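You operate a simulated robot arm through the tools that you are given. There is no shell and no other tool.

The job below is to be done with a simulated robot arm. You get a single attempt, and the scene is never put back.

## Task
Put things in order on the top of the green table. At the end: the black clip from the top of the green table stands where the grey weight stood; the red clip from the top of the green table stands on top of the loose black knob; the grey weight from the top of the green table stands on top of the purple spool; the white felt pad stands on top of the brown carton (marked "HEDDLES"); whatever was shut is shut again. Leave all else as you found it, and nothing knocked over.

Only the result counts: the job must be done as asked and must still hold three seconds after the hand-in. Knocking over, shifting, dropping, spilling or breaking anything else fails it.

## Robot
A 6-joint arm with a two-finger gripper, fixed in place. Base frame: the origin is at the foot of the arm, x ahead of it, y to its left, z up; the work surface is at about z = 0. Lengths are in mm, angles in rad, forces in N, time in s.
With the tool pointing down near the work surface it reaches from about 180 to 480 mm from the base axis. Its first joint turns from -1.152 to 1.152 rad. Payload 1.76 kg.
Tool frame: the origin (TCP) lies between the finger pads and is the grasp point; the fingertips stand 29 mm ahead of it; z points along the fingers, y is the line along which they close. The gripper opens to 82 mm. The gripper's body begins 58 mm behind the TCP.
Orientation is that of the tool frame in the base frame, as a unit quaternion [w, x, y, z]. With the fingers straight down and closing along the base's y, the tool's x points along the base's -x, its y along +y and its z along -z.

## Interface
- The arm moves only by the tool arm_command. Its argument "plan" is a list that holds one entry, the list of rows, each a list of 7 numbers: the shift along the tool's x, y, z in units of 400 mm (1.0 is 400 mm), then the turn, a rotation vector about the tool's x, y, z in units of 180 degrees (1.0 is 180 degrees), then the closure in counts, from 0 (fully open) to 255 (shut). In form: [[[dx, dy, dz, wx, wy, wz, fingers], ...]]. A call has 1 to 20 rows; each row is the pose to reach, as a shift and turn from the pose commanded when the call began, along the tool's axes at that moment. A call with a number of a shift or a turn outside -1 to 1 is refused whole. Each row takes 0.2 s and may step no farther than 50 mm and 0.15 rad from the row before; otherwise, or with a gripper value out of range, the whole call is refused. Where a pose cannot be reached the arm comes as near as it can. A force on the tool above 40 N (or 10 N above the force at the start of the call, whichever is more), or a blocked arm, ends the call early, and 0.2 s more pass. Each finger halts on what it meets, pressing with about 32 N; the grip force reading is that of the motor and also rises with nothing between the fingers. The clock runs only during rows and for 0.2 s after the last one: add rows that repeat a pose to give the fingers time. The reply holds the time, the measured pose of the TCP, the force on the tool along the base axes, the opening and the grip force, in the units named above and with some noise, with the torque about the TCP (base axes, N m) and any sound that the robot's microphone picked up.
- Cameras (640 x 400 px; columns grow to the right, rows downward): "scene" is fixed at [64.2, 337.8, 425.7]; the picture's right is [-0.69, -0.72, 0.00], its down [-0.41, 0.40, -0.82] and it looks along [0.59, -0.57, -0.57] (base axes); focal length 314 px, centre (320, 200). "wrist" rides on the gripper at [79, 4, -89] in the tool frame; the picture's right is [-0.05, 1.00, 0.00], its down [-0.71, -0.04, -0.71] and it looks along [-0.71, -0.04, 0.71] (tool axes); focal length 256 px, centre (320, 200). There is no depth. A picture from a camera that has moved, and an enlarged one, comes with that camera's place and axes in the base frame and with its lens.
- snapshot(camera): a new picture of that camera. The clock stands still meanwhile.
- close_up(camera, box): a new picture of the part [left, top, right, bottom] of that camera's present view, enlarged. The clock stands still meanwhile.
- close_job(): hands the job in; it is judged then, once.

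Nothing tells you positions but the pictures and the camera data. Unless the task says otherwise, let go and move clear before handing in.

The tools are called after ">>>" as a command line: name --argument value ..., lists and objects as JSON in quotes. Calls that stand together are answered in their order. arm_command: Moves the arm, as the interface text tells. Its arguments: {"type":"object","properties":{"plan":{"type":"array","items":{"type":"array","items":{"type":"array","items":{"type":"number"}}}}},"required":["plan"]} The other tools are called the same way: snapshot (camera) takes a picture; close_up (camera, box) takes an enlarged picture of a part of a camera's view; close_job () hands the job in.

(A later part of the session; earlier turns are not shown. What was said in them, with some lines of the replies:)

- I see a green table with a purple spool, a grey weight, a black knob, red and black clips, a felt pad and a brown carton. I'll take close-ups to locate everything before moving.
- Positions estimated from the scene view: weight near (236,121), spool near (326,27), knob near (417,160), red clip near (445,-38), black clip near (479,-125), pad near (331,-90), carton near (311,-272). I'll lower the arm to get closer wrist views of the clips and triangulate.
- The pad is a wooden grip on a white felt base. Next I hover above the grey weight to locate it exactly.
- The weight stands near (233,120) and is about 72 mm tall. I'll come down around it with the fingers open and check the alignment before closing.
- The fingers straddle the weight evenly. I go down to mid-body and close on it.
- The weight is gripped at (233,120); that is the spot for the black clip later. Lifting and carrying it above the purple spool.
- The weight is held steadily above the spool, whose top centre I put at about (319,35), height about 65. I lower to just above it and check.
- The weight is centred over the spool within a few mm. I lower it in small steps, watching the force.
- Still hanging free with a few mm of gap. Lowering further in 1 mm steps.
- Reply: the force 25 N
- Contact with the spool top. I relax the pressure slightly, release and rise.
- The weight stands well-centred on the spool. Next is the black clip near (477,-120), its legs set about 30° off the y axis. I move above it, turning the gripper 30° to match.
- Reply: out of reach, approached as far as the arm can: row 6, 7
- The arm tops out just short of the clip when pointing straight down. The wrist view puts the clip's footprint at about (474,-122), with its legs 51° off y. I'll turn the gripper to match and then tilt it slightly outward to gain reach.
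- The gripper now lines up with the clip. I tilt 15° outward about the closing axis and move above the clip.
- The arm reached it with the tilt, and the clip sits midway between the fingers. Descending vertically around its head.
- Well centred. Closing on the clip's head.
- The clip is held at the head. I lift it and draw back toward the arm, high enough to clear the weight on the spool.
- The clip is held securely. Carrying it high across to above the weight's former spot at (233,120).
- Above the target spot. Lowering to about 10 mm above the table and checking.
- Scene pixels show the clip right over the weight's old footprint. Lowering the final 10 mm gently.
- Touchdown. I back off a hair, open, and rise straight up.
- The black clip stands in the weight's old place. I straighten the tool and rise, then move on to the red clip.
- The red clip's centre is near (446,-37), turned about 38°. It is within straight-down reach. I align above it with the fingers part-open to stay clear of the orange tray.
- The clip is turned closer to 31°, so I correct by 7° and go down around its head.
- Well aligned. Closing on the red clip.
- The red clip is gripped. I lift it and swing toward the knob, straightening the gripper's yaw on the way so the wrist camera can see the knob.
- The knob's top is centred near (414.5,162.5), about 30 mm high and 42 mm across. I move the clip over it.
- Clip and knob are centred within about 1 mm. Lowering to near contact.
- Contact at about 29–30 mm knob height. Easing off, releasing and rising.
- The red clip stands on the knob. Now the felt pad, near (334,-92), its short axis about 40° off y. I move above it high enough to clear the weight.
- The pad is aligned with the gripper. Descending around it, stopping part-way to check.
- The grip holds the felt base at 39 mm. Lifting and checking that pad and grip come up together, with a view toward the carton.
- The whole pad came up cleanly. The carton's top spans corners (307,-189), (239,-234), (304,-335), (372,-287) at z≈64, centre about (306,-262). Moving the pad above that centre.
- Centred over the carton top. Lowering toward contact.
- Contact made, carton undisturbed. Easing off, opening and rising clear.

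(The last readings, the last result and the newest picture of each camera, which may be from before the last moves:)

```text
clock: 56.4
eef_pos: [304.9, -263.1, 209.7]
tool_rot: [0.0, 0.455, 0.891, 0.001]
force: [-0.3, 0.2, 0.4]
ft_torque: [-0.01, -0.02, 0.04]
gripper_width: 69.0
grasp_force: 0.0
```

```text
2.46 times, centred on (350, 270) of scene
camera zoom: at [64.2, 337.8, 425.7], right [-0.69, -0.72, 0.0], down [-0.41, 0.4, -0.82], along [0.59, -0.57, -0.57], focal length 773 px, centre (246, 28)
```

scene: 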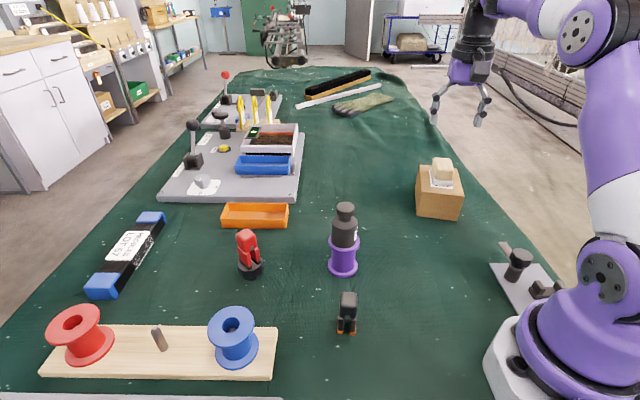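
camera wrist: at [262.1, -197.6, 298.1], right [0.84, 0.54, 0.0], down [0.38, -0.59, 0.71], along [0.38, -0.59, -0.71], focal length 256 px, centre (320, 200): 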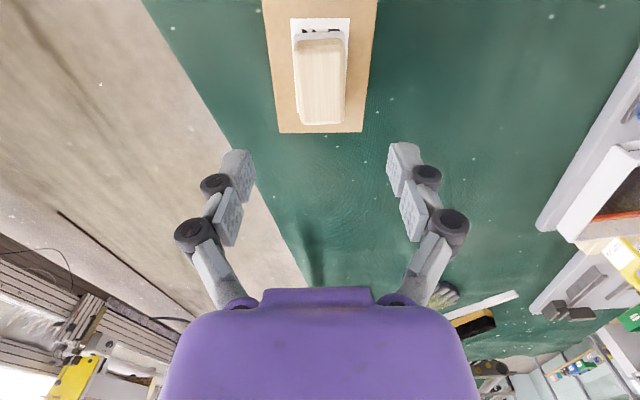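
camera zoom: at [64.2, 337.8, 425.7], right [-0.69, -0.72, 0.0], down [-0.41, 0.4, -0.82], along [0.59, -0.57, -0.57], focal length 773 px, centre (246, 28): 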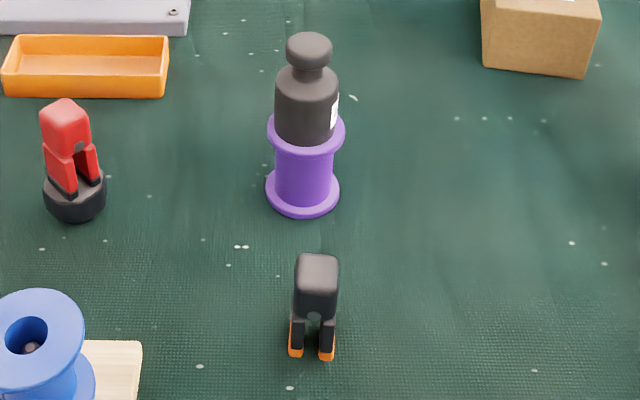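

All four placements are done: the black clip is on the weight's old spot, the red clip on the knob, the weight on the spool, and the felt pad on the carton. Nothing was opened, the rest of the table looks as I found it, and the gripper is empty and clear, so I'm handing in.

>>> close_job

```text
The job is handed in.
```

The job is handed in, and everything was still standing in the last pictures I took before that. I haven't seen the verdict.

- **Black clip:** it stands where the grey weight stood, within a few millimetres by the camera pictures.
- **Red clip:** it stands upright, roughly centred on the loose black knob.
- **Grey weight:** it stands on top of the purple spool, well centred.
- **White felt pad:** it stands on the "HEDDLES" carton. I took the wooden grip on top of it as part of the pad and moved both together.

I opened nothing, so there was nothing to shut again. Nothing else on the table looked shifted or knocked over, and the gripper was empty and clear at the end.
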